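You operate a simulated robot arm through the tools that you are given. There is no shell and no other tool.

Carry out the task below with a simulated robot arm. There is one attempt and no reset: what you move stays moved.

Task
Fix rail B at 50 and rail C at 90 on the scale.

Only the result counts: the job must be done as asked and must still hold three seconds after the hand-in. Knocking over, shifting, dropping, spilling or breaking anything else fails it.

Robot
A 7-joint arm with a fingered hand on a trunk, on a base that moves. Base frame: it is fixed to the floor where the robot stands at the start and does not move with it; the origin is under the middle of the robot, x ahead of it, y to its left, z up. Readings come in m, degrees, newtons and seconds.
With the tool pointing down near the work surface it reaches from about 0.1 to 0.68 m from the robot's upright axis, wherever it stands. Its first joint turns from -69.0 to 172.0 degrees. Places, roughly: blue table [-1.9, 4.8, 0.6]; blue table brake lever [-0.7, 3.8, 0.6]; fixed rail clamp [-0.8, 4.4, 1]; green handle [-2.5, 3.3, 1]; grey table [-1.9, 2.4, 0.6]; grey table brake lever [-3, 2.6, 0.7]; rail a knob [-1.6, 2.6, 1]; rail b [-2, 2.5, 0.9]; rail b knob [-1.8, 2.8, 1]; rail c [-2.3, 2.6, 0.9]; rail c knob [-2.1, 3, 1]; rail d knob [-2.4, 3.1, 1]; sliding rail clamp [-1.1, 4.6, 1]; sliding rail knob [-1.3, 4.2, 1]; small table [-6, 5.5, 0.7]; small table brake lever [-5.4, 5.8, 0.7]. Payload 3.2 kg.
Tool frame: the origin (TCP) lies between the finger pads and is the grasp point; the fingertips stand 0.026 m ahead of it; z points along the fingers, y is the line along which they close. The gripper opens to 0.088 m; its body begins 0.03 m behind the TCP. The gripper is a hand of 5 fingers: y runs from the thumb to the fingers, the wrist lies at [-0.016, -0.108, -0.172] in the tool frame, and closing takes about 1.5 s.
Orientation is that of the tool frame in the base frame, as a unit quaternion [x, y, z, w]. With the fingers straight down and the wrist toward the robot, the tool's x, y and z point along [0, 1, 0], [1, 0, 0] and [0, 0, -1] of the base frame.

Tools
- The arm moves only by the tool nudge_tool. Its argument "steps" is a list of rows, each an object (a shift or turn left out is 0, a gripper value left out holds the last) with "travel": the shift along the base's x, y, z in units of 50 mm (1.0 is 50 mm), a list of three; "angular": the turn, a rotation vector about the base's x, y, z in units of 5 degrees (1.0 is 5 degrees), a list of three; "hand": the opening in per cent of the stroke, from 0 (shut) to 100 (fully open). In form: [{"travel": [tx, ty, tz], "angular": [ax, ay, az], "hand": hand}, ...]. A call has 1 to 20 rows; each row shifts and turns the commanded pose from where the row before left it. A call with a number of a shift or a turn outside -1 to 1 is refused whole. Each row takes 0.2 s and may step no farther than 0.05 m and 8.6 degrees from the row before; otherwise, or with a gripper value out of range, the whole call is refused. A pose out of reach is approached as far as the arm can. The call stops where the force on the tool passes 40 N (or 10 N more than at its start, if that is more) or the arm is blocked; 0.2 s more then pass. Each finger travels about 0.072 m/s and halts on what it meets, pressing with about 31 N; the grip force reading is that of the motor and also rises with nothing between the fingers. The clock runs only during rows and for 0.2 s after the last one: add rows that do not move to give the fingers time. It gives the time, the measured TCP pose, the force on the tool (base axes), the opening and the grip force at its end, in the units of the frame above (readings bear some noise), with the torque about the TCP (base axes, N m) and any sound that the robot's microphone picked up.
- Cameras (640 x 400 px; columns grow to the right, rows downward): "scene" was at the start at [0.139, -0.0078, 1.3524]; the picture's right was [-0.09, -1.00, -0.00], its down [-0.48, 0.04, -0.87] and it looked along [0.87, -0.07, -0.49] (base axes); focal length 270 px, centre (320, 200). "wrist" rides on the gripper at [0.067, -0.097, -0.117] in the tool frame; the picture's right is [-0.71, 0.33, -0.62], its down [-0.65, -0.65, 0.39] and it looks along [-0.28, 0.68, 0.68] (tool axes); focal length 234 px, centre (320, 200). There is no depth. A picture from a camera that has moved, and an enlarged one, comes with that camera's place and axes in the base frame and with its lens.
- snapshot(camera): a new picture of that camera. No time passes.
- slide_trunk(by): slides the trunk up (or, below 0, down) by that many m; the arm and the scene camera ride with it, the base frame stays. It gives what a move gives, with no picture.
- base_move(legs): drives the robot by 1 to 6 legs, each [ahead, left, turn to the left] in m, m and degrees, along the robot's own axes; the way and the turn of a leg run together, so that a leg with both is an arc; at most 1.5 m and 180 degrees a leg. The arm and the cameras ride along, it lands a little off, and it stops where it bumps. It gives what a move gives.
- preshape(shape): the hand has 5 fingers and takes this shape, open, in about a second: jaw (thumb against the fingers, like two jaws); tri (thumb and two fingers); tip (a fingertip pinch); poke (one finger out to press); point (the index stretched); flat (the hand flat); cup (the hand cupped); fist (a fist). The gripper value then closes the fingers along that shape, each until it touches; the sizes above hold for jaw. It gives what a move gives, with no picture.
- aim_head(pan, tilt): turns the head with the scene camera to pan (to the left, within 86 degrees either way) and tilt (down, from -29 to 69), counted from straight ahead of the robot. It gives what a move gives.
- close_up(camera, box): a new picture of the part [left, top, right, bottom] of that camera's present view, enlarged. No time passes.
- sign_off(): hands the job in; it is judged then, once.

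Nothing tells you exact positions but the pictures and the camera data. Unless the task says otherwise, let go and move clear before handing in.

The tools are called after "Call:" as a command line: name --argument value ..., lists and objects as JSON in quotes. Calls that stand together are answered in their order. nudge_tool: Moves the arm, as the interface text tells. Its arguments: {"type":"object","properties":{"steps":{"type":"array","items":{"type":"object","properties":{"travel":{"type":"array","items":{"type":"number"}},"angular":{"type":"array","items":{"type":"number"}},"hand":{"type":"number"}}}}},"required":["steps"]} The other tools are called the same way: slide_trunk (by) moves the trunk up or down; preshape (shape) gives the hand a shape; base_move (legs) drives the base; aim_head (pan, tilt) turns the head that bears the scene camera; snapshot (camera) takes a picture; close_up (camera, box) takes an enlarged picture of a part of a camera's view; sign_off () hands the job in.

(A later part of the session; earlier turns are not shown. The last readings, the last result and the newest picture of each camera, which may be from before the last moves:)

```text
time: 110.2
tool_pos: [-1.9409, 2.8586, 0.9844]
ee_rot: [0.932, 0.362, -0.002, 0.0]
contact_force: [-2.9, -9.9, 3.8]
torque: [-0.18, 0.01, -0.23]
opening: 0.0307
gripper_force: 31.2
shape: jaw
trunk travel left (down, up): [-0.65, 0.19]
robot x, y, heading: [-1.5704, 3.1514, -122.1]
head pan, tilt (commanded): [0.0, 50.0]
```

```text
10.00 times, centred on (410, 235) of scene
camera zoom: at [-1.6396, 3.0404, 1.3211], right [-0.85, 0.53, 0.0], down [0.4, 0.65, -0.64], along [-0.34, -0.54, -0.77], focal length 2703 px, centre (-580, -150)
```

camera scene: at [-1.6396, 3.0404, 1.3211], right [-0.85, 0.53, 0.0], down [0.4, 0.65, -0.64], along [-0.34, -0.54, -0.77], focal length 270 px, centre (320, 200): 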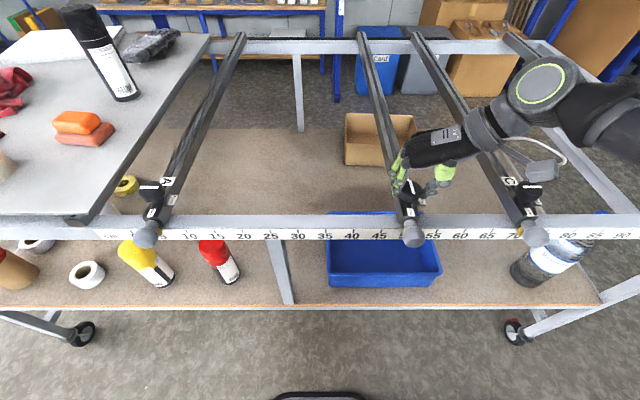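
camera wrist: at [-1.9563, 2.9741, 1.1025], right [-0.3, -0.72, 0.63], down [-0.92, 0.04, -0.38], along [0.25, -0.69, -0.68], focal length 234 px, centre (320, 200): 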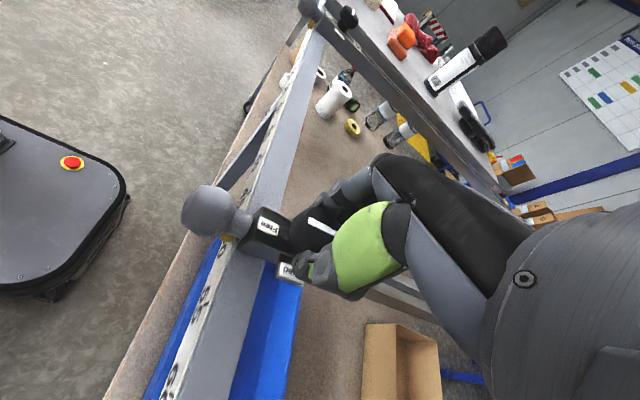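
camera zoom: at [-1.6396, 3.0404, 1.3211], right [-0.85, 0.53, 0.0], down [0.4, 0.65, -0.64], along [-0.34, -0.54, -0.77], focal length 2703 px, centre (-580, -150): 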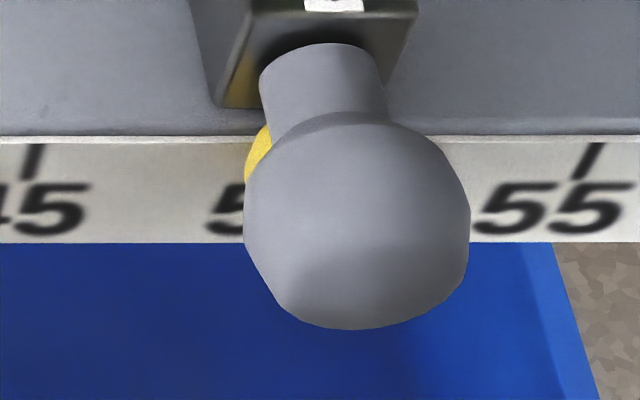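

Rail B is very near 50. To refine the reading, I'll look closely at how the yellow pointers sit relative to the rails' centre lines on A and C.

Call:
close_up --camera "scene" --box '[120, 210, 180, 250]'

Call:
close_up --camera "scene" --box '[500, 210, 560, 250]'

```text
10.00 times, centred on (150, 230) of scene
camera zoom: at [-1.6396, 3.0404, 1.3211], right [-0.85, 0.53, 0.0], down [0.4, 0.65, -0.64], along [-0.34, -0.54, -0.77], focal length 2703 px, centre (2020, -100)
```

zoom: 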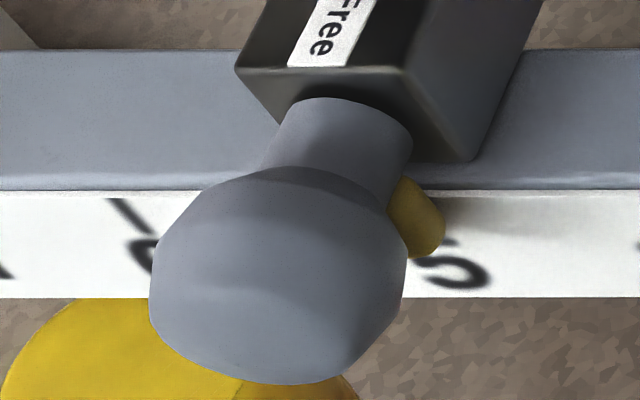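

```text
10.00 times, centred on (530, 230) of scene
camera zoom: at [-1.6396, 3.0404, 1.3211], right [-0.85, 0.53, 0.0], down [0.4, 0.65, -0.64], along [-0.34, -0.54, -0.77], focal length 2703 px, centre (-1780, -100)
```

zoom: 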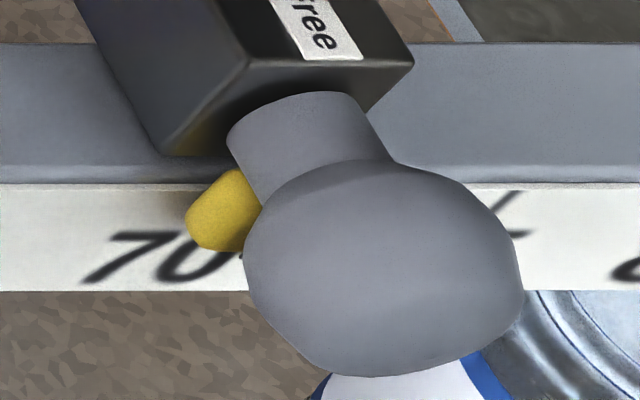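

From the geometry, rail B's centre is at about 49.5–49.8. For a parallax-free reading I'll release, lift, and shift the base right so the camera looks squarely at 50. That also puts the arm in the well-tested stance for locking.

Call:
nudge_tool --steps '[{"hand": 64}, {}, {}, {}, {"travel": [0, 0, 0.5]}, {"travel": [0, 0, 0.7]}, {"travel": [0, 0, 0.8]}, {}]'

Call:
base_move --legs '[[0.0, -0.155, 0]]'

Call:
snapshot --camera "scene"

Call:
close_up --camera "scene" --box '[270, 170, 370, 260]'

```text
time: 112.0
tool_pos: [-1.9398, 2.86, 1.0863]
ee_rot: [0.932, 0.363, -0.003, 0.001]
contact_force: [-1.1, 0.1, 0.1]
torque: [0.03, -0.03, 0.0]
opening: 0.056
gripper_force: 0.0
shape: jaw
trunk travel left (down, up): [-0.65, 0.19]
robot x, y, heading: [-1.57, 3.151, -121.6]
head pan, tilt (commanded): [0.0, 50.0]
```

```text
time: 113.4
tool_pos: [-2.0708, 2.942, 1.0858]
ee_rot: [0.932, 0.363, -0.003, 0.0]
contact_force: [0.0, 0.3, 0.1]
torque: [-0.01, 0.0, -0.02]
opening: 0.056
gripper_force: 0.0
shape: jaw
trunk travel left (down, up): [-0.65, 0.19]
robot x, y, heading: [-1.704, 3.2311, -121.4]
head pan, tilt (commanded): [0.0, 50.0]
```

```text
taken
camera scene: at [-1.7702, 3.1243, 1.3213], right [-0.85, 0.53, 0.0], down [0.4, 0.65, -0.64], along [-0.34, -0.55, -0.77], focal length 270 px, centre (320, 200)
```

scene: 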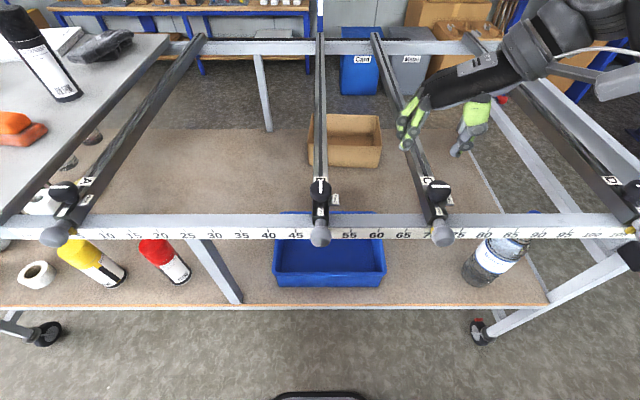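

```text
4.44 times, centred on (320, 215) of scene
camera zoom: at [-1.7702, 3.1243, 1.3213], right [-0.85, 0.53, 0.0], down [0.4, 0.65, -0.64], along [-0.34, -0.55, -0.77], focal length 1201 px, centre (320, 133)
```

zoom: 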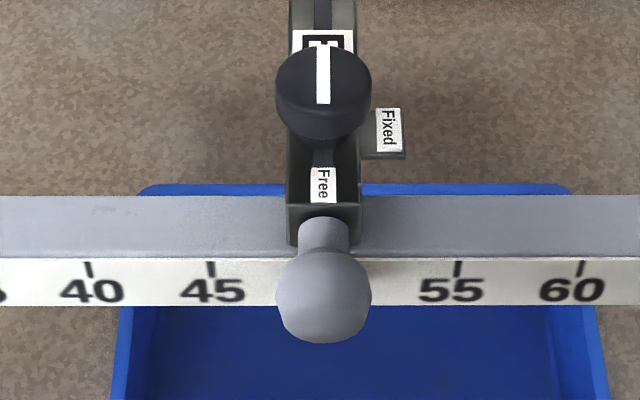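

In this square-on view I can measure precisely, so I'll zoom further.

Call:
close_up --camera "scene" --box '[292, 210, 352, 250]'

Call:
close_up --camera "scene" --box '[292, 170, 352, 210]'

```text
10.00 times, centred on (322, 230) of scene
camera zoom: at [-1.7702, 3.1243, 1.3213], right [-0.85, 0.53, 0.0], down [0.4, 0.65, -0.64], along [-0.34, -0.55, -0.77], focal length 2703 px, centre (300, -100)
```

zoom: 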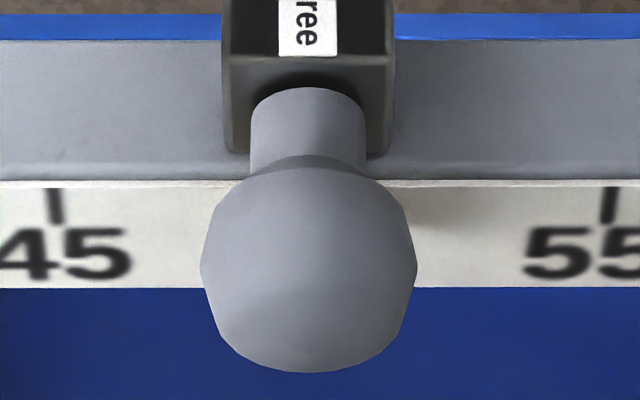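

```text
10.00 times, centred on (322, 190) of scene
camera zoom: at [-1.7702, 3.1243, 1.3213], right [-0.85, 0.53, 0.0], down [0.4, 0.65, -0.64], along [-0.34, -0.55, -0.77], focal length 2703 px, centre (300, 300)
```

zoom: 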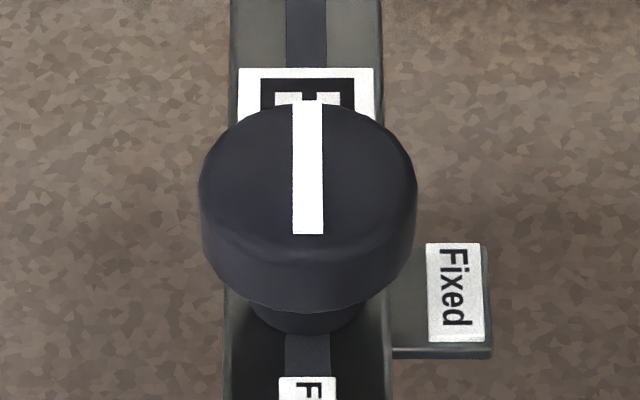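

In the square-on view, rail B's centre line reads about 49.6, so it needs another +4 mm. I'll move back over knob B at about +91° wrist angle, then descend, grip, nudge and lock clockwise.

Call:
nudge_tool --steps '[{"travel": [0.6575, -0.42, 0], "angular": [0, 0, 1]}, {"travel": [0.6575, -0.42, 0], "angular": [0, 0, 1]}, {"travel": [0.6575, -0.42, 0], "angular": [0, 0, 1]}, {"travel": [0.6575, -0.42, 0], "angular": [0, 0, 0.4]}, {}]'

Call:
close_up --camera "scene" --box '[260, 110, 380, 250]'

Call:
close_up --camera "wrist" --box '[180, 180, 380, 325]'

```text
time: 114.6
tool_pos: [-1.9392, 2.8569, 1.0855]
ee_rot: [0.868, 0.497, -0.002, 0.001]
contact_force: [-0.9, -0.6, 0.0]
torque: [0.0, 0.04, 0.01]
opening: 0.0557
gripper_force: 0.0
shape: jaw
trunk travel left (down, up): [-0.65, 0.19]
robot x, y, heading: [-1.6988, 3.2305, -121.8]
head pan, tilt (commanded): [0.0, 50.0]
```

```text
2.86 times, centred on (320, 180) of scene
camera zoom: at [-1.7703, 3.1245, 1.3213], right [-0.85, 0.53, 0.0], down [0.4, 0.65, -0.64], along [-0.34, -0.55, -0.77], focal length 772 px, centre (320, 257)
```

zoom: 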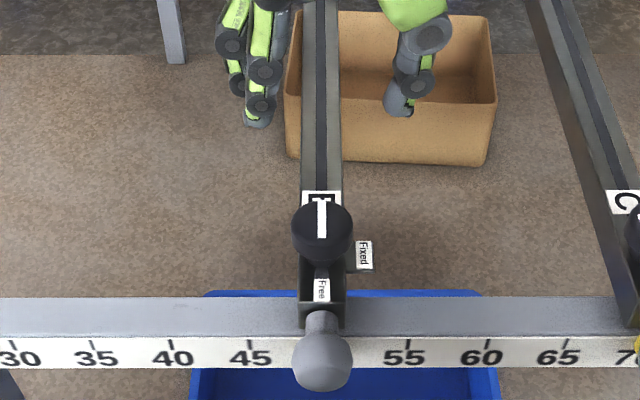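

```text
2.76 times, centred on (280, 252) of wrist
camera zoom: at [-1.9887, 2.9634, 1.2031], right [-0.07, -0.78, 0.63], down [-0.89, -0.23, -0.39], along [0.44, -0.59, -0.68], focal length 646 px, centre (430, 55)
```

zoom: 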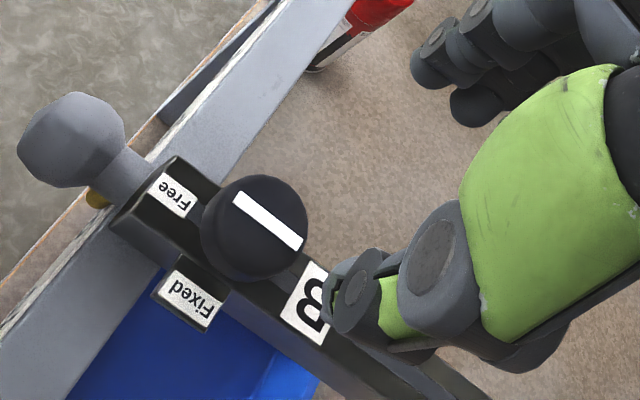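

The hand sits about 3–4 mm to the right of the knob, which is just where the rail should go, so closing should centre it. I'll descend and grip.

Call:
nudge_tool --steps '[{"travel": [0, 0, -0.6], "hand": 68}, {"travel": [0, 0, -0.6]}, {"travel": [0, 0, -0.4]}, {"travel": [0, 0, -0.2]}, {"travel": [0, 0, -0.21]}, {}]'

Call:
nudge_tool --steps '[{"hand": 45}, {"hand": 30}, {"hand": 15}, {"hand": 0}, {}, {}, {}]'

Call:
close_up --camera "scene" --box '[292, 180, 352, 250]'

Call:
close_up --camera "scene" --box '[260, 110, 380, 250]'

```text
time: 116.0
tool_pos: [-1.9387, 2.8566, 0.9865]
ee_rot: [0.868, 0.496, -0.002, 0.001]
contact_force: [0.4, -0.1, 0.5]
torque: [0.0, -0.02, 0.01]
opening: 0.0594
gripper_force: 0.1
shape: jaw
trunk travel left (down, up): [-0.65, 0.19]
robot x, y, heading: [-1.6998, 3.2346, -121.8]
head pan, tilt (commanded): [0.0, 50.0]
```

```text
time: 117.6
tool_pos: [-1.9394, 2.8571, 0.986]
ee_rot: [0.868, 0.497, -0.003, 0.0]
contact_force: [-0.2, 0.7, -0.7]
torque: [0.0, 0.02, -0.01]
opening: 0.03
gripper_force: 30.8
shape: jaw
trunk travel left (down, up): [-0.65, 0.19]
robot x, y, heading: [-1.7015, 3.2314, -121.8]
head pan, tilt (commanded): [0.0, 50.0]
```

```text
5.71 times, centred on (322, 215) of scene
camera zoom: at [-1.77, 3.1238, 1.3213], right [-0.85, 0.53, 0.0], down [0.4, 0.65, -0.64], along [-0.34, -0.55, -0.77], focal length 1544 px, centre (309, 114)
```

zoom: 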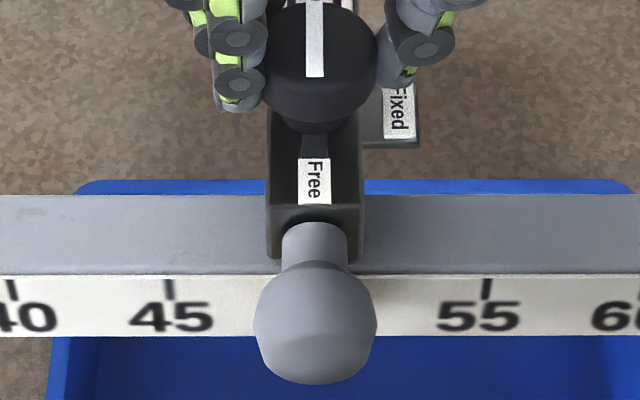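

```text
2.86 times, centred on (320, 180) of scene
camera zoom: at [-1.77, 3.1238, 1.3213], right [-0.85, 0.53, 0.0], down [0.4, 0.65, -0.64], along [-0.34, -0.55, -0.77], focal length 772 px, centre (320, 257)
```

zoom: 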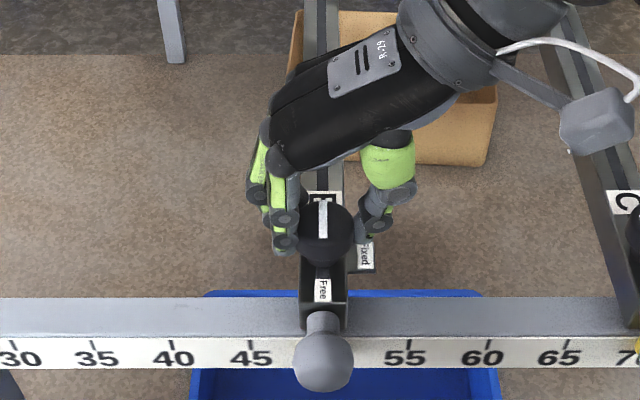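

Gripped, and rail B still reads about 49.6. I'll nudge it +4 mm and measure again.

Call:
nudge_tool --steps '[{"travel": [-0.068, 0.042, 0]}, {}, {}]'

Call:
close_up --camera "scene" --box '[292, 210, 352, 250]'

```text
time: 118.4
tool_pos: [-1.9414, 2.858, 0.9851]
ee_rot: [0.867, 0.498, -0.003, 0.0]
contact_force: [2.0, -3.0, -2.0]
torque: [-0.08, 0.0, -0.04]
opening: 0.0306
gripper_force: 31.5
shape: jaw
trunk travel left (down, up): [-0.65, 0.19]
robot x, y, heading: [-1.7049, 3.2338, -121.7]
head pan, tilt (commanded): [0.0, 50.0]
```

```text
10.00 times, centred on (322, 230) of scene
camera zoom: at [-1.7688, 3.1229, 1.3213], right [-0.85, 0.53, 0.0], down [0.4, 0.65, -0.64], along [-0.34, -0.55, -0.77], focal length 2703 px, centre (300, -100)
```

zoom: 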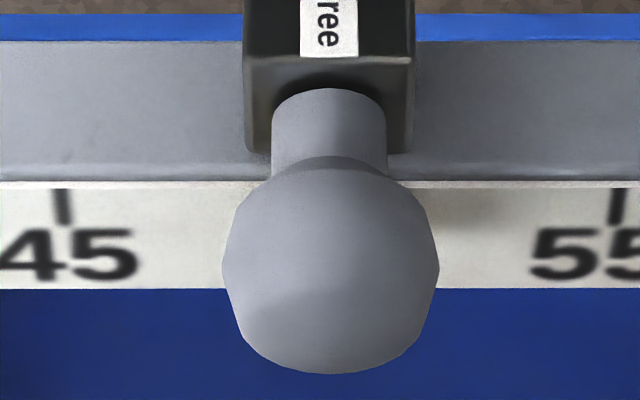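

Call:
nudge_tool --steps '[{"travel": [-0.05, 0.031, 0]}, {}, {}]'

Call:
close_up --camera "scene" --box '[292, 210, 352, 250]'

```text
time: 119.2
tool_pos: [-1.9442, 2.8609, 0.9853]
ee_rot: [0.868, 0.496, -0.003, 0.001]
contact_force: [1.7, -2.4, -0.9]
torque: [-0.02, -0.03, -0.08]
opening: 0.0301
gripper_force: 30.6
shape: jaw
trunk travel left (down, up): [-0.65, 0.19]
robot x, y, heading: [-1.7022, 3.2331, -121.4]
head pan, tilt (commanded): [0.0, 50.0]
```

```text
10.00 times, centred on (322, 230) of scene
camera zoom: at [-1.769, 3.1231, 1.3213], right [-0.85, 0.53, 0.0], down [0.4, 0.65, -0.64], along [-0.34, -0.55, -0.77], focal length 2703 px, centre (300, -100)
```

zoom: 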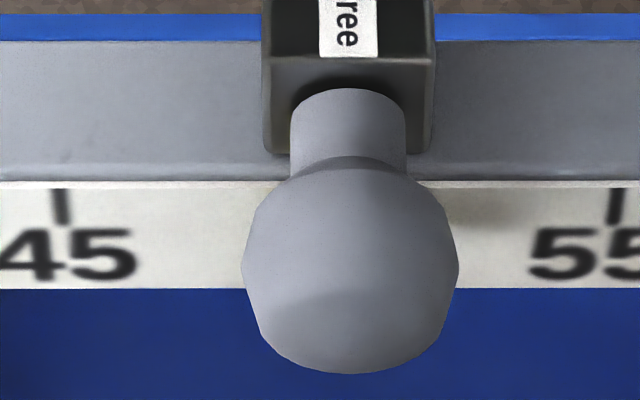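

Rail B is at about 50.1 now. I'll start turning the knob clockwise toward "Fixed" (50° first) and check the position on the way.

Call:
nudge_tool --steps '[{"travel": [0.012, -0.007, 0], "angular": [0, 0, -1]}, {"angular": [0, 0, -1]}, {"angular": [0, 0, -1]}, {"angular": [0, 0, -1]}, {"angular": [0, 0, -1]}, {"angular": [0, 0, -1]}, {"angular": [0, 0, -1]}, {"angular": [0, 0, -1]}, {"angular": [0, 0, -1]}, {"angular": [0, 0, -1]}, {}]'

Call:
close_up --camera "scene" --box '[292, 210, 352, 250]'

Call:
close_up --camera "scene" --box '[260, 110, 380, 250]'

Call:
close_up --camera "wrist" --box '[180, 180, 380, 325]'

```text
time: 121.6
tool_pos: [-1.942, 2.8624, 0.9861]
ee_rot: [0.997, 0.083, -0.004, 0.001]
contact_force: [2.9, 10.5, -2.5]
torque: [0.22, -0.04, 0.06]
opening: 0.0299
gripper_force: 31.5
shape: jaw
trunk travel left (down, up): [-0.65, 0.19]
robot x, y, heading: [-1.7024, 3.232, -121.6]
head pan, tilt (commanded): [0.0, 50.0]
```

```text
10.00 times, centred on (322, 230) of scene
camera zoom: at [-1.7688, 3.1262, 1.3216], right [-0.85, 0.53, 0.0], down [0.4, 0.65, -0.64], along [-0.34, -0.55, -0.76], focal length 2703 px, centre (300, -100)
```

zoom: 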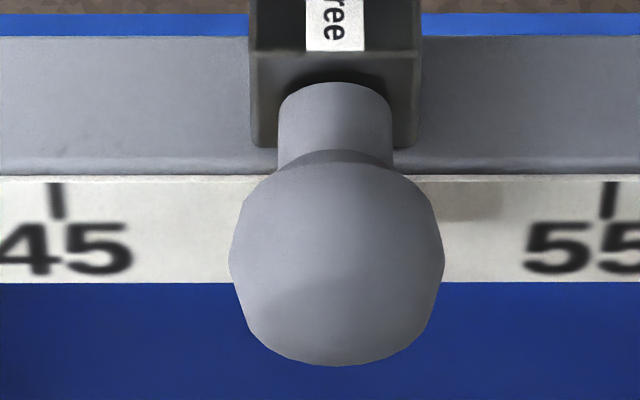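

```text
2.86 times, centred on (320, 180) of scene
camera zoom: at [-1.7688, 3.1262, 1.3216], right [-0.85, 0.53, 0.0], down [0.4, 0.65, -0.64], along [-0.34, -0.55, -0.76], focal length 772 px, centre (320, 257)
```

zoom: 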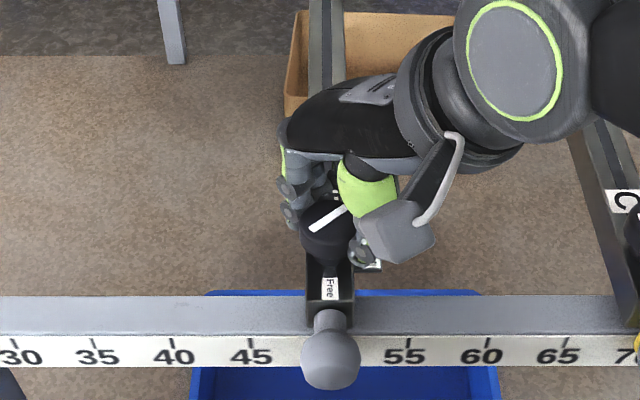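

```text
2.76 times, centred on (280, 252) of wrist
camera zoom: at [-1.8921, 2.9684, 1.1032], right [-0.64, -0.44, 0.63], down [-0.75, 0.54, -0.38], along [-0.17, -0.72, -0.68], focal length 646 px, centre (430, 55)
```

zoom: 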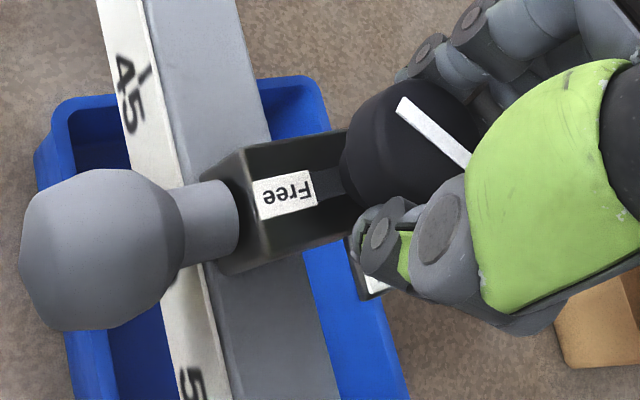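

Rail B reads about 50.0, and the knob is following (stripe at about 45°). I'll continue clockwise to the stop.

Call:
nudge_tool --steps '[{"angular": [0, 0, -1]}, {"angular": [0, 0, -1]}, {"angular": [0, 0, -1]}, {"angular": [0, 0, -1]}, {"angular": [0, 0, -1]}, {"angular": [0, 0, -1]}, {"angular": [0, 0, -1]}, {"angular": [0, 0, -1]}, {}]'

Call:
close_up --camera "scene" --box '[292, 210, 352, 250]'

Call:
close_up --camera "scene" --box '[260, 110, 380, 250]'

Call:
close_up --camera "wrist" --box '[180, 180, 380, 325]'

```text
time: 123.6
tool_pos: [-1.9412, 2.8627, 0.9866]
ee_rot: [0.965, -0.263, -0.002, 0.0]
contact_force: [10.3, 11.5, -7.1]
torque: [0.27, -0.21, 0.05]
opening: 0.0283
gripper_force: 31.4
shape: jaw
trunk travel left (down, up): [-0.65, 0.19]
robot x, y, heading: [-1.7012, 3.2303, -121.6]
head pan, tilt (commanded): [0.0, 50.0]
```

```text
10.00 times, centred on (322, 230) of scene
camera zoom: at [-1.767, 3.1263, 1.3217], right [-0.85, 0.53, 0.0], down [0.4, 0.65, -0.64], along [-0.34, -0.55, -0.76], focal length 2703 px, centre (300, -100)
```

zoom: 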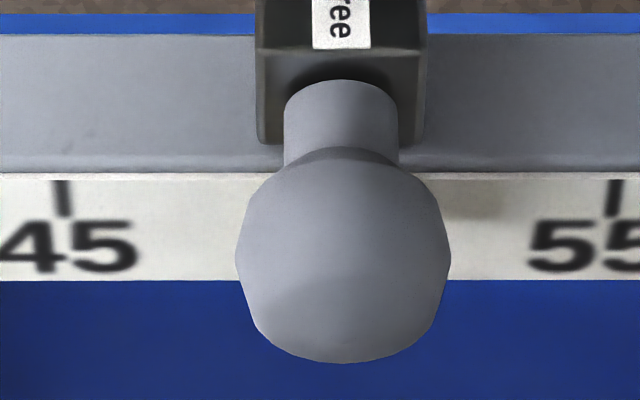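

```text
2.86 times, centred on (320, 180) of scene
camera zoom: at [-1.767, 3.1263, 1.3217], right [-0.85, 0.53, 0.0], down [0.4, 0.65, -0.64], along [-0.34, -0.55, -0.76], focal length 772 px, centre (320, 257)
```

zoom: 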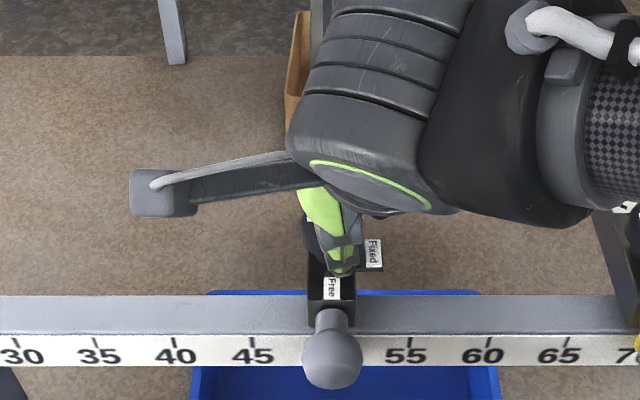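

```text
2.76 times, centred on (280, 252) of wrist
camera zoom: at [-1.8336, 2.9109, 1.1036], right [-0.77, 0.07, 0.63], down [-0.23, 0.89, -0.39], along [-0.59, -0.44, -0.68], focal length 646 px, centre (430, 55)
```

zoom: 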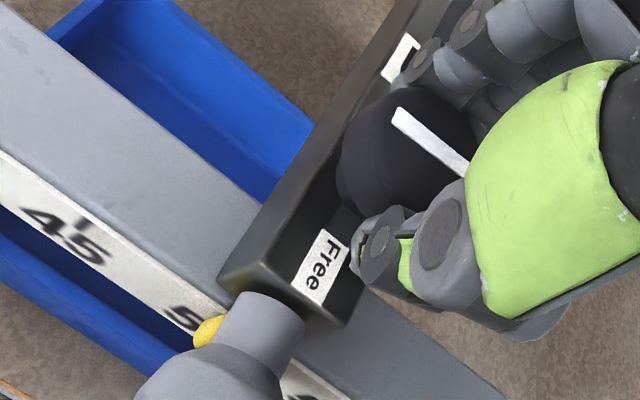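

Call:
nudge_tool --steps '[{"angular": [0, 0, -1]}, {"angular": [0, 0, -1]}, {}]'

Call:
close_up --camera "scene" --box '[292, 210, 352, 250]'

Call:
close_up --camera "wrist" --box '[180, 180, 380, 325]'

```text
time: 124.4
tool_pos: [-1.9401, 2.8624, 0.9862]
ee_rot: [0.938, -0.346, -0.002, -0.001]
contact_force: [12.2, 10.2, -8.4]
torque: [0.22, -0.23, 0.13]
opening: 0.0274
gripper_force: 31.4
shape: jaw
trunk travel left (down, up): [-0.65, 0.19]
robot x, y, heading: [-1.7048, 3.2308, -121.8]
head pan, tilt (commanded): [0.0, 50.0]
```

```text
10.00 times, centred on (322, 230) of scene
camera zoom: at [-1.7668, 3.1258, 1.3216], right [-0.85, 0.53, 0.0], down [0.4, 0.65, -0.64], along [-0.34, -0.55, -0.76], focal length 2703 px, centre (300, -100)
```

zoom: 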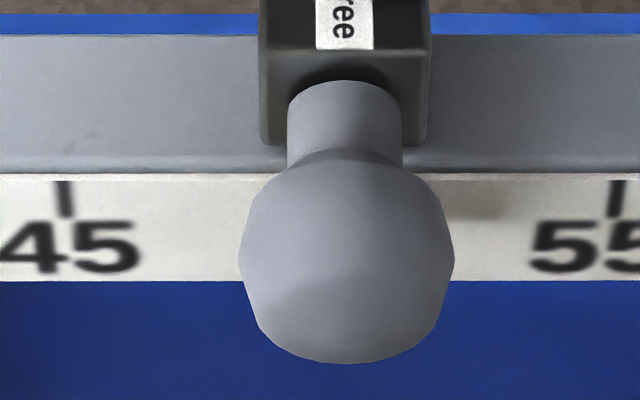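

```text
2.76 times, centred on (280, 252) of wrist
camera zoom: at [-1.8261, 2.8909, 1.1036], right [-0.75, 0.2, 0.63], down [-0.07, 0.92, -0.39], along [-0.66, -0.33, -0.68], focal length 646 px, centre (430, 55)
```

zoom: 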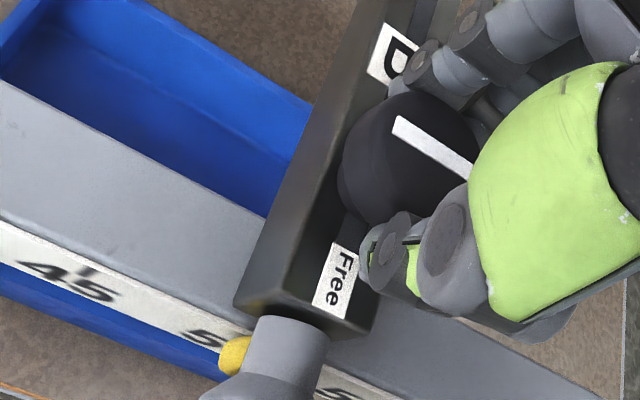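

Rail B holds at about 50.0. The torque is only starting to rise, so I'll open the hand, lift, swing clear and check the stripe.

Call:
nudge_tool --steps '[{"hand": 66}, {}, {}, {}, {"travel": [0, 0, 0.5]}, {"travel": [0, 0, 0.7]}, {"travel": [0, 0, 0.8]}, {"angular": [0, 0, 1]}, {"angular": [0, 0, 1]}, {"angular": [0, 0, 1]}, {"angular": [0, 0, 1]}, {"angular": [0, 0, 1]}, {"angular": [0, 0, 1]}, {"angular": [0, 0, 1]}, {"angular": [0, 0, 1]}, {"angular": [0, 0, 1]}, {"angular": [0, 0, 1]}, {"angular": [0, 0, 1]}, {"angular": [0, 0, 1]}, {}]'

Call:
close_up --camera "scene" --box '[292, 170, 352, 250]'

Call:
close_up --camera "scene" --box '[292, 210, 352, 250]'

Call:
snapshot --camera "scene"

```text
time: 128.6
tool_pos: [-1.9433, 2.8604, 1.085]
ee_rot: [0.985, 0.17, -0.002, -0.001]
contact_force: [0.0, -0.1, -0.4]
torque: [-0.01, -0.01, -0.02]
opening: 0.0576
gripper_force: 0.1
shape: jaw
trunk travel left (down, up): [-0.65, 0.19]
robot x, y, heading: [-1.7037, 3.2335, -121.8]
head pan, tilt (commanded): [0.0, 50.0]
```

```text
5.00 times, centred on (322, 210) of scene
camera zoom: at [-1.7694, 3.124, 1.3214], right [-0.85, 0.53, 0.0], down [0.4, 0.65, -0.64], along [-0.34, -0.55, -0.77], focal length 1351 px, centre (310, 150)
```

zoom: 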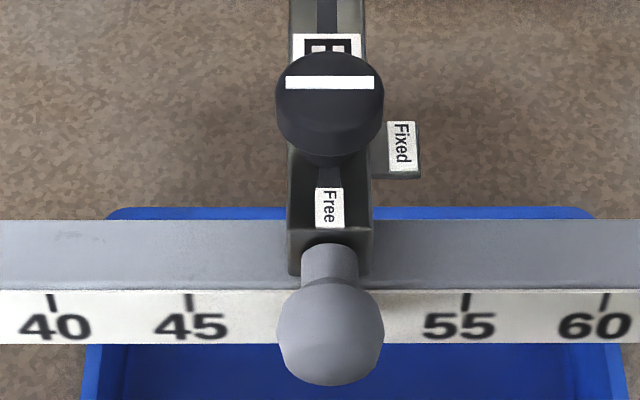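

```text
10.00 times, centred on (322, 230) of scene
camera zoom: at [-1.7694, 3.124, 1.3214], right [-0.85, 0.53, 0.0], down [0.4, 0.65, -0.64], along [-0.34, -0.55, -0.77], focal length 2703 px, centre (300, -100)
```

zoom: 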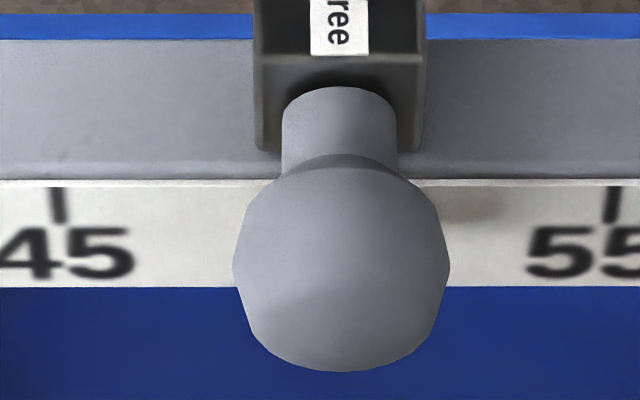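

```text
taken
camera scene: at [-1.7694, 3.124, 1.3214], right [-0.85, 0.53, 0.0], down [0.4, 0.65, -0.64], along [-0.34, -0.55, -0.77], focal length 270 px, centre (320, 200)
```

scene: 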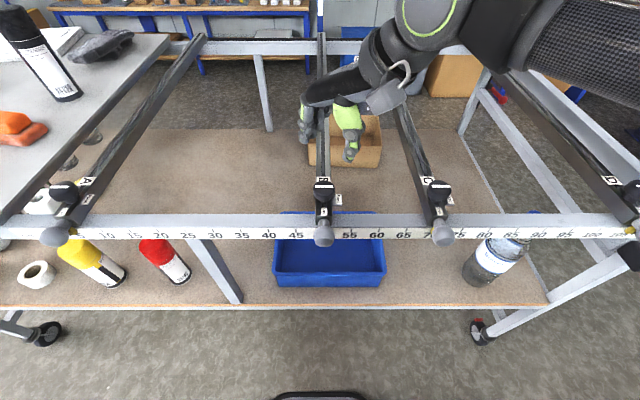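

The stripe is back at "Fixed" and rail B reads about 50.05. I'll zoom in to compare the knob angle with rail C's, which is at its stop.

Call:
close_up --camera "scene" --box '[305, 175, 345, 205]'

Call:
close_up --camera "scene" --box '[415, 175, 455, 205]'

Call:
close_up --camera "scene" --box '[400, 170, 480, 250]'

```text
13.33 times, centred on (325, 190) of scene
camera zoom: at [-1.7694, 3.124, 1.3214], right [-0.85, 0.53, 0.0], down [0.4, 0.65, -0.64], along [-0.34, -0.55, -0.77], focal length 3604 px, centre (253, 333)
```

zoom: 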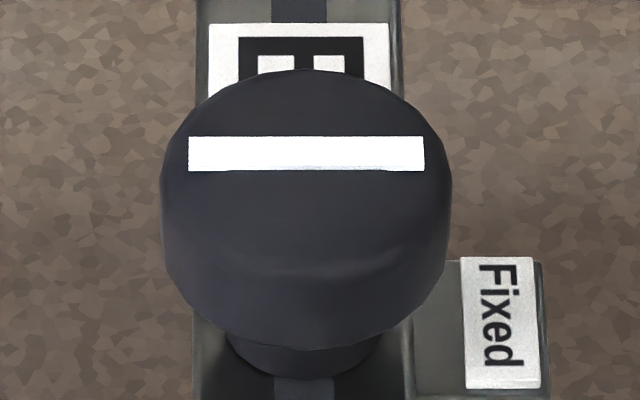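

```text
13.33 times, centred on (435, 190) of scene
camera zoom: at [-1.7694, 3.124, 1.3214], right [-0.85, 0.53, 0.0], down [0.4, 0.65, -0.64], along [-0.34, -0.55, -0.77], focal length 3604 px, centre (-1213, 333)
```

zoom: 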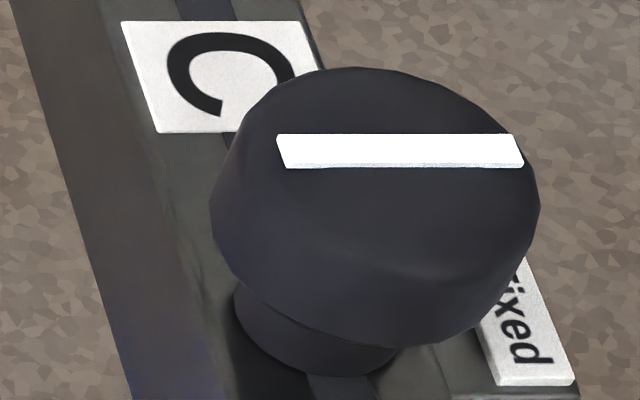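

```text
5.00 times, centred on (440, 210) of scene
camera zoom: at [-1.7694, 3.124, 1.3214], right [-0.85, 0.53, 0.0], down [0.4, 0.65, -0.64], along [-0.34, -0.55, -0.77], focal length 1351 px, centre (-280, 150)
```

zoom: 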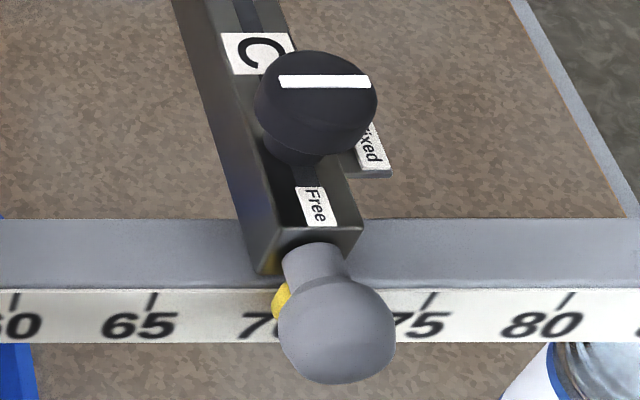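

Rail B's knob is fully at Fixed, and B reads 50. Next is rail C, now at about 70. I'll shift the base 0.2 m right to repeat the same stance.

Call:
base_move --legs '[[0.0, -0.2, 0]]'

Call:
snapshot --camera "scene"

Call:
close_up --camera "scene" --box '[270, 170, 370, 260]'

Call:
close_up --camera "scene" --box '[180, 210, 240, 250]'

```text
time: 130.2
tool_pos: [-2.1141, 2.9657, 1.0838]
ee_rot: [0.986, 0.169, -0.003, -0.001]
contact_force: [0.5, -0.7, 0.0]
torque: [0.01, 0.01, -0.03]
opening: 0.058
gripper_force: 0.1
shape: jaw
trunk travel left (down, up): [-0.65, 0.19]
robot x, y, heading: [-1.8699, 3.3354, -121.6]
head pan, tilt (commanded): [0.0, 50.0]
```

```text
taken
camera scene: at [-1.9397, 3.2292, 1.3213], right [-0.85, 0.53, 0.0], down [0.4, 0.65, -0.64], along [-0.34, -0.55, -0.77], focal length 270 px, centre (320, 200)
```

scene: 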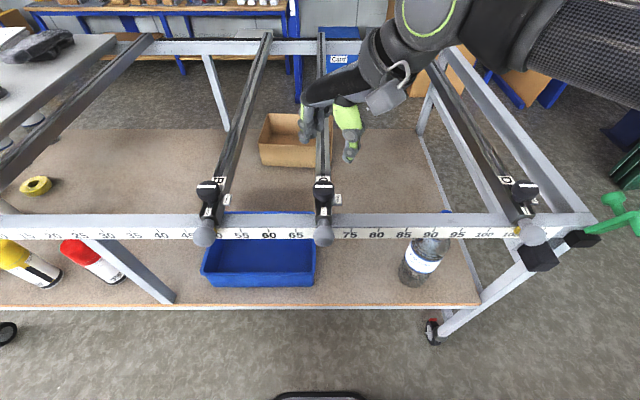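

```text
4.44 times, centred on (320, 215) of scene
camera zoom: at [-1.9397, 3.2292, 1.3213], right [-0.85, 0.53, 0.0], down [0.4, 0.65, -0.64], along [-0.34, -0.55, -0.77], focal length 1201 px, centre (320, 133)
```

zoom: 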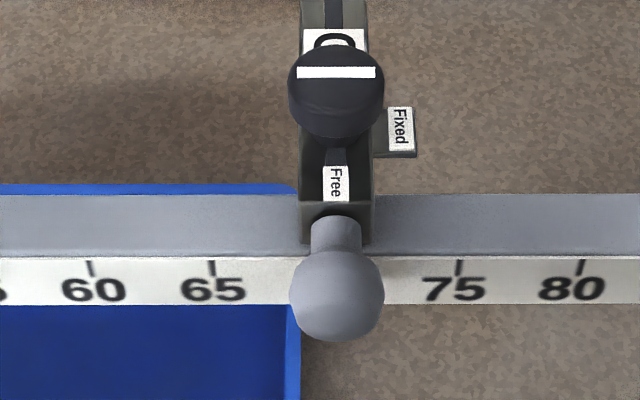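

```text
10.00 times, centred on (210, 230) of scene
camera zoom: at [-1.9397, 3.2292, 1.3213], right [-0.85, 0.53, 0.0], down [0.4, 0.65, -0.64], along [-0.34, -0.55, -0.77], focal length 2703 px, centre (1420, -100)
```

zoom: 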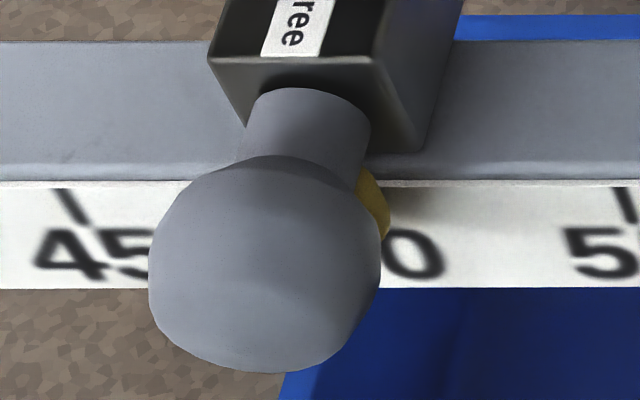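

From the other side, B's pointer edges confirm its centre at 50.0. Rail C reads 70.0 and its knob is almost directly under the hand, so I'll check its alignment with the wrist camera.

Call:
close_up --camera "wrist" --box '[180, 180, 380, 325]'

Call:
close_up --camera "scene" --box '[560, 170, 640, 260]'

```text
2.76 times, centred on (280, 252) of wrist
camera zoom: at [-2.0825, 3.0788, 1.2031], right [-0.55, -0.55, 0.63], down [-0.83, 0.4, -0.38], along [-0.04, -0.73, -0.68], focal length 646 px, centre (430, 55)
```

zoom: 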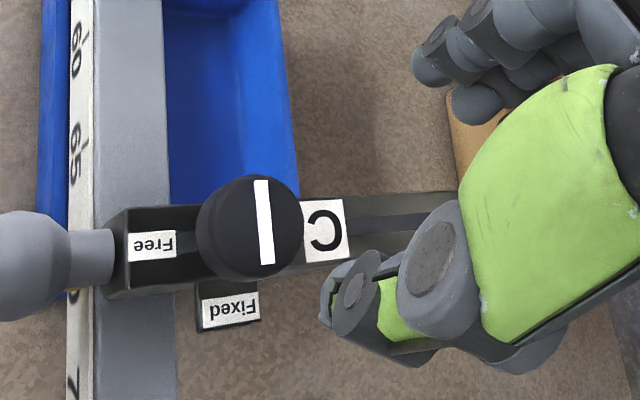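

```text
4.44 times, centred on (600, 215) of scene
camera zoom: at [-1.9397, 3.2292, 1.3213], right [-0.85, 0.53, 0.0], down [0.4, 0.65, -0.64], along [-0.34, -0.55, -0.77], focal length 1201 px, centre (-924, 133)
```

zoom: 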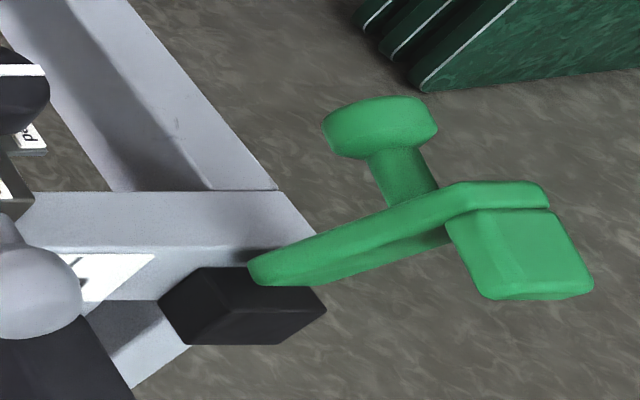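

Knob C's axis is at about (-2.111, 2.9645). I'll rotate to about -4° so a single counter-clockwise sweep to +91° can release it, then descend.

Call:
nudge_tool --steps '[{"travel": [0.056, -0.024, 0], "angular": [0, 0, -1], "hand": 64}, {"angular": [0, 0, -1]}, {"angular": [0, 0, -1]}, {"angular": [0, 0, -1]}, {"angular": [0, 0, -1]}, {"angular": [0, 0, -1]}, {"angular": [0, 0, -1]}, {"angular": [0, 0, -1]}, {"angular": [0, 0, -1]}, {"angular": [0, 0, -1]}, {"angular": [0, 0, -1]}, {}, {}]'

Call:
close_up --camera "wrist" --box '[180, 180, 380, 325]'

Call:
snapshot --camera "scene"

```text
time: 133.0
tool_pos: [-2.1101, 2.9642, 1.0853]
ee_rot: [0.952, -0.306, -0.004, -0.002]
contact_force: [-0.6, 0.0, 0.2]
torque: [0.01, 0.01, 0.01]
opening: 0.0568
gripper_force: 0.0
shape: jaw
trunk travel left (down, up): [-0.65, 0.19]
robot x, y, heading: [-1.8712, 3.338, -121.8]
head pan, tilt (commanded): [0.0, 50.0]
```

```text
2.76 times, centred on (280, 252) of wrist
camera zoom: at [-1.9988, 3.0033, 1.2029], right [-0.77, 0.14, 0.63], down [-0.15, 0.91, -0.38], along [-0.62, -0.39, -0.68], focal length 646 px, centre (430, 55)
```

zoom: 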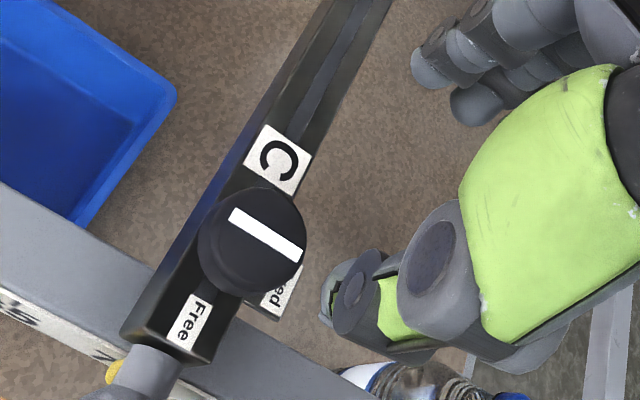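

```text
taken
camera scene: at [-1.939, 3.2288, 1.3213], right [-0.85, 0.53, 0.0], down [0.4, 0.65, -0.64], along [-0.34, -0.55, -0.77], focal length 270 px, centre (320, 200)
```

scene: 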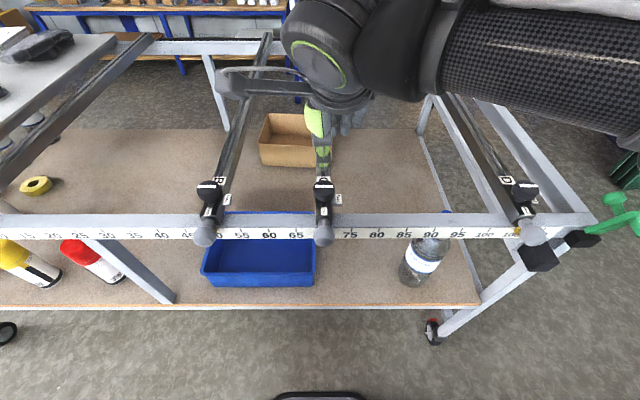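

Aligned within about a millimetre. I'll descend onto knob C and grip.

Call:
nudge_tool --steps '[{"travel": [0, 0, -0.6]}, {"travel": [0, 0, -0.6]}, {"travel": [0, 0, -0.4]}, {"travel": [0, 0, -0.2]}, {"travel": [0, 0, -0.2]}, {}]'

Call:
nudge_tool --steps '[{"hand": 45}, {"hand": 30}, {"hand": 15}, {"hand": 0}, {}, {}, {}]'

Call:
close_up --camera "wrist" --box '[180, 180, 380, 325]'

```text
time: 134.4
tool_pos: [-2.1108, 2.9644, 0.9847]
ee_rot: [0.953, -0.304, -0.002, -0.002]
contact_force: [0.7, 0.1, 0.3]
torque: [0.0, 0.01, -0.04]
opening: 0.057
gripper_force: 0.0
shape: jaw
trunk travel left (down, up): [-0.65, 0.19]
robot x, y, heading: [-1.8723, 3.3339, -121.9]
head pan, tilt (commanded): [0.0, 50.0]
```

```text
time: 136.0
tool_pos: [-2.1096, 2.9652, 0.985]
ee_rot: [0.952, -0.305, -0.002, -0.002]
contact_force: [4.2, 5.4, -2.9]
torque: [0.1, -0.1, -0.02]
opening: 0.0286
gripper_force: 31.3
shape: jaw
trunk travel left (down, up): [-0.65, 0.19]
robot x, y, heading: [-1.8718, 3.3361, -121.7]
head pan, tilt (commanded): [0.0, 50.0]
```

```text
2.76 times, centred on (280, 252) of wrist
camera zoom: at [-1.9979, 3.0044, 1.1034], right [-0.77, 0.14, 0.63], down [-0.15, 0.91, -0.38], along [-0.62, -0.39, -0.68], focal length 646 px, centre (430, 55)
```

zoom: 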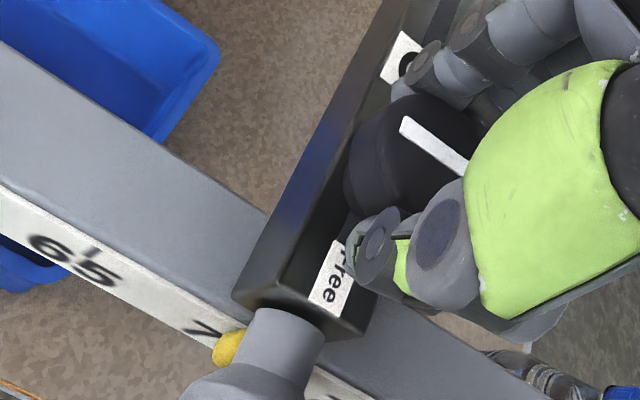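

Knob C is gripped. I'll turn it counter-clockwise toward "Free", first 50°.

Call:
nudge_tool --steps '[{"angular": [0, 0, 1]}, {"angular": [0, 0, 1]}, {"angular": [0, 0, 1]}, {"angular": [0, 0, 1]}, {"angular": [0, 0, 1]}, {"angular": [0, 0, 1]}, {"angular": [0, 0, 1]}, {"angular": [0, 0, 1]}, {"angular": [0, 0, 1]}, {"angular": [0, 0, 1]}, {}]'

Call:
close_up --camera "scene" --box '[260, 110, 380, 250]'

Call:
close_up --camera "wrist" --box '[180, 180, 380, 325]'

```text
time: 138.4
tool_pos: [-2.109, 2.9653, 0.9859]
ee_rot: [0.992, 0.127, -0.003, 0.001]
contact_force: [2.2, 4.2, -1.7]
torque: [0.03, -0.07, -0.03]
opening: 0.0285
gripper_force: 30.8
shape: jaw
trunk travel left (down, up): [-0.65, 0.19]
robot x, y, heading: [-1.8723, 3.3408, -121.8]
head pan, tilt (commanded): [0.0, 50.0]
```

```text
2.86 times, centred on (320, 180) of scene
camera zoom: at [-1.9386, 3.2298, 1.3215], right [-0.85, 0.53, 0.0], down [0.4, 0.65, -0.64], along [-0.34, -0.55, -0.77], focal length 772 px, centre (320, 257)
```

zoom: 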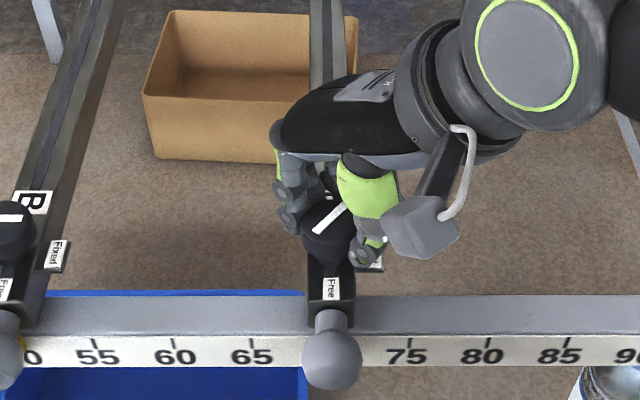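

```text
2.76 times, centred on (280, 252) of wrist
camera zoom: at [-2.069, 3.0749, 1.1033], right [-0.6, -0.5, 0.63], down [-0.8, 0.47, -0.38], along [-0.1, -0.73, -0.68], focal length 646 px, centre (430, 55)
```

zoom: 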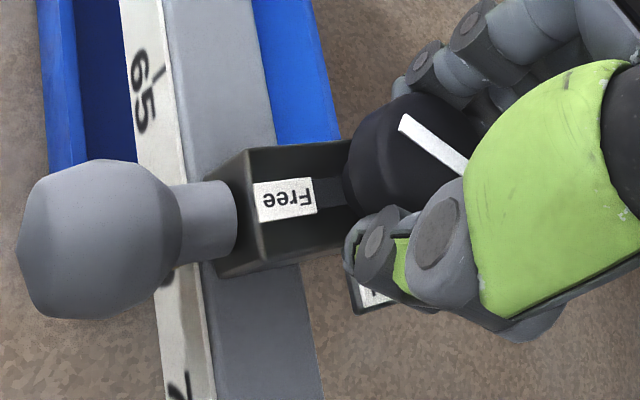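

Knob C follows (about 48°). I'll continue to the "Free" stop.

Call:
nudge_tool --steps '[{"angular": [0, 0, 1]}, {"angular": [0, 0, 1]}, {"angular": [0, 0, 1]}, {"angular": [0, 0, 1]}, {"angular": [0, 0, 1]}, {"angular": [0, 0, 1]}, {"angular": [0, 0, 1]}, {"angular": [0, 0, 1]}, {"angular": [0, 0, 0.8]}, {}]'

Call:
close_up --camera "scene" --box '[260, 110, 380, 250]'

Call:
close_up --camera "wrist" --box '[180, 180, 380, 325]'

```text
time: 140.6
tool_pos: [-2.1119, 2.9641, 0.9858]
ee_rot: [0.873, 0.488, -0.003, 0.002]
contact_force: [-0.9, 0.3, -0.7]
torque: [0.01, 0.01, -0.17]
opening: 0.0288
gripper_force: 31.0
shape: jaw
trunk travel left (down, up): [-0.65, 0.19]
robot x, y, heading: [-1.8674, 3.3396, -121.9]
head pan, tilt (commanded): [0.0, 50.0]
```

```text
2.86 times, centred on (320, 180) of scene
camera zoom: at [-1.9395, 3.2287, 1.3213], right [-0.85, 0.53, 0.0], down [0.4, 0.65, -0.64], along [-0.34, -0.55, -0.77], focal length 772 px, centre (320, 257)
```

zoom: 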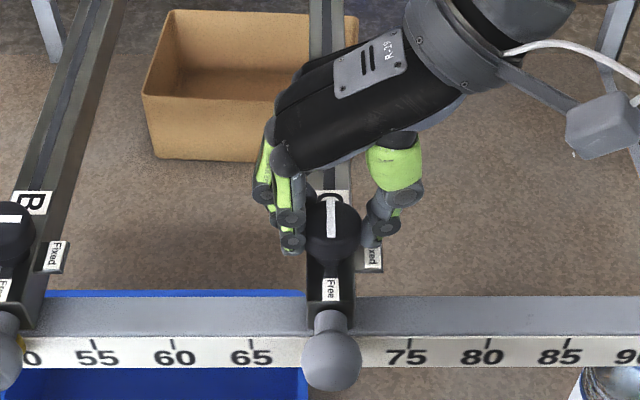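

```text
2.76 times, centred on (280, 252) of wrist
camera zoom: at [-2.1583, 3.0713, 1.1035], right [-0.08, -0.77, 0.63], down [-0.9, -0.21, -0.38], along [0.43, -0.6, -0.68], focal length 646 px, centre (430, 55)
```

zoom: 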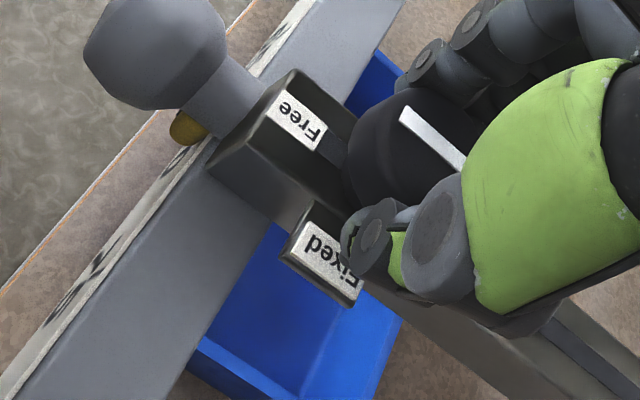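

Rail C's knob is at "Free". I'll slide it right along the scale in 10 mm rows, checking reach as I go.

Call:
nudge_tool --steps '[{"travel": [-0.17, 0.105, 0]}, {"travel": [-0.17, 0.105, 0]}, {"travel": [-0.17, 0.105, 0]}, {"travel": [-0.17, 0.105, 0]}, {"travel": [-0.17, 0.105, 0]}, {"travel": [-0.17, 0.105, 0]}, {}]'

Call:
snapshot --camera "scene"

```text
time: 142.2
tool_pos: [-2.1603, 2.9954, 0.985]
ee_rot: [0.873, 0.488, -0.003, 0.001]
contact_force: [0.8, -4.0, 4.5]
torque: [-0.1, -0.07, -0.16]
opening: 0.0294
gripper_force: 30.9
shape: jaw
trunk travel left (down, up): [-0.65, 0.19]
robot x, y, heading: [-1.871, 3.337, -122.2]
head pan, tilt (commanded): [0.0, 50.0]
```

```text
taken
camera scene: at [-1.9385, 3.2284, 1.3214], right [-0.85, 0.53, 0.0], down [0.4, 0.65, -0.64], along [-0.34, -0.55, -0.77], focal length 270 px, centre (320, 200)
```

scene: 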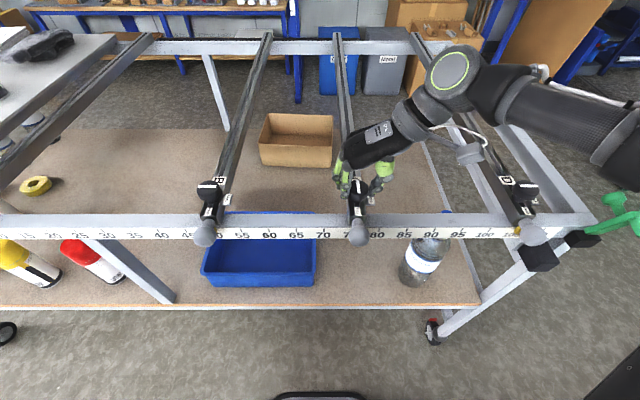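

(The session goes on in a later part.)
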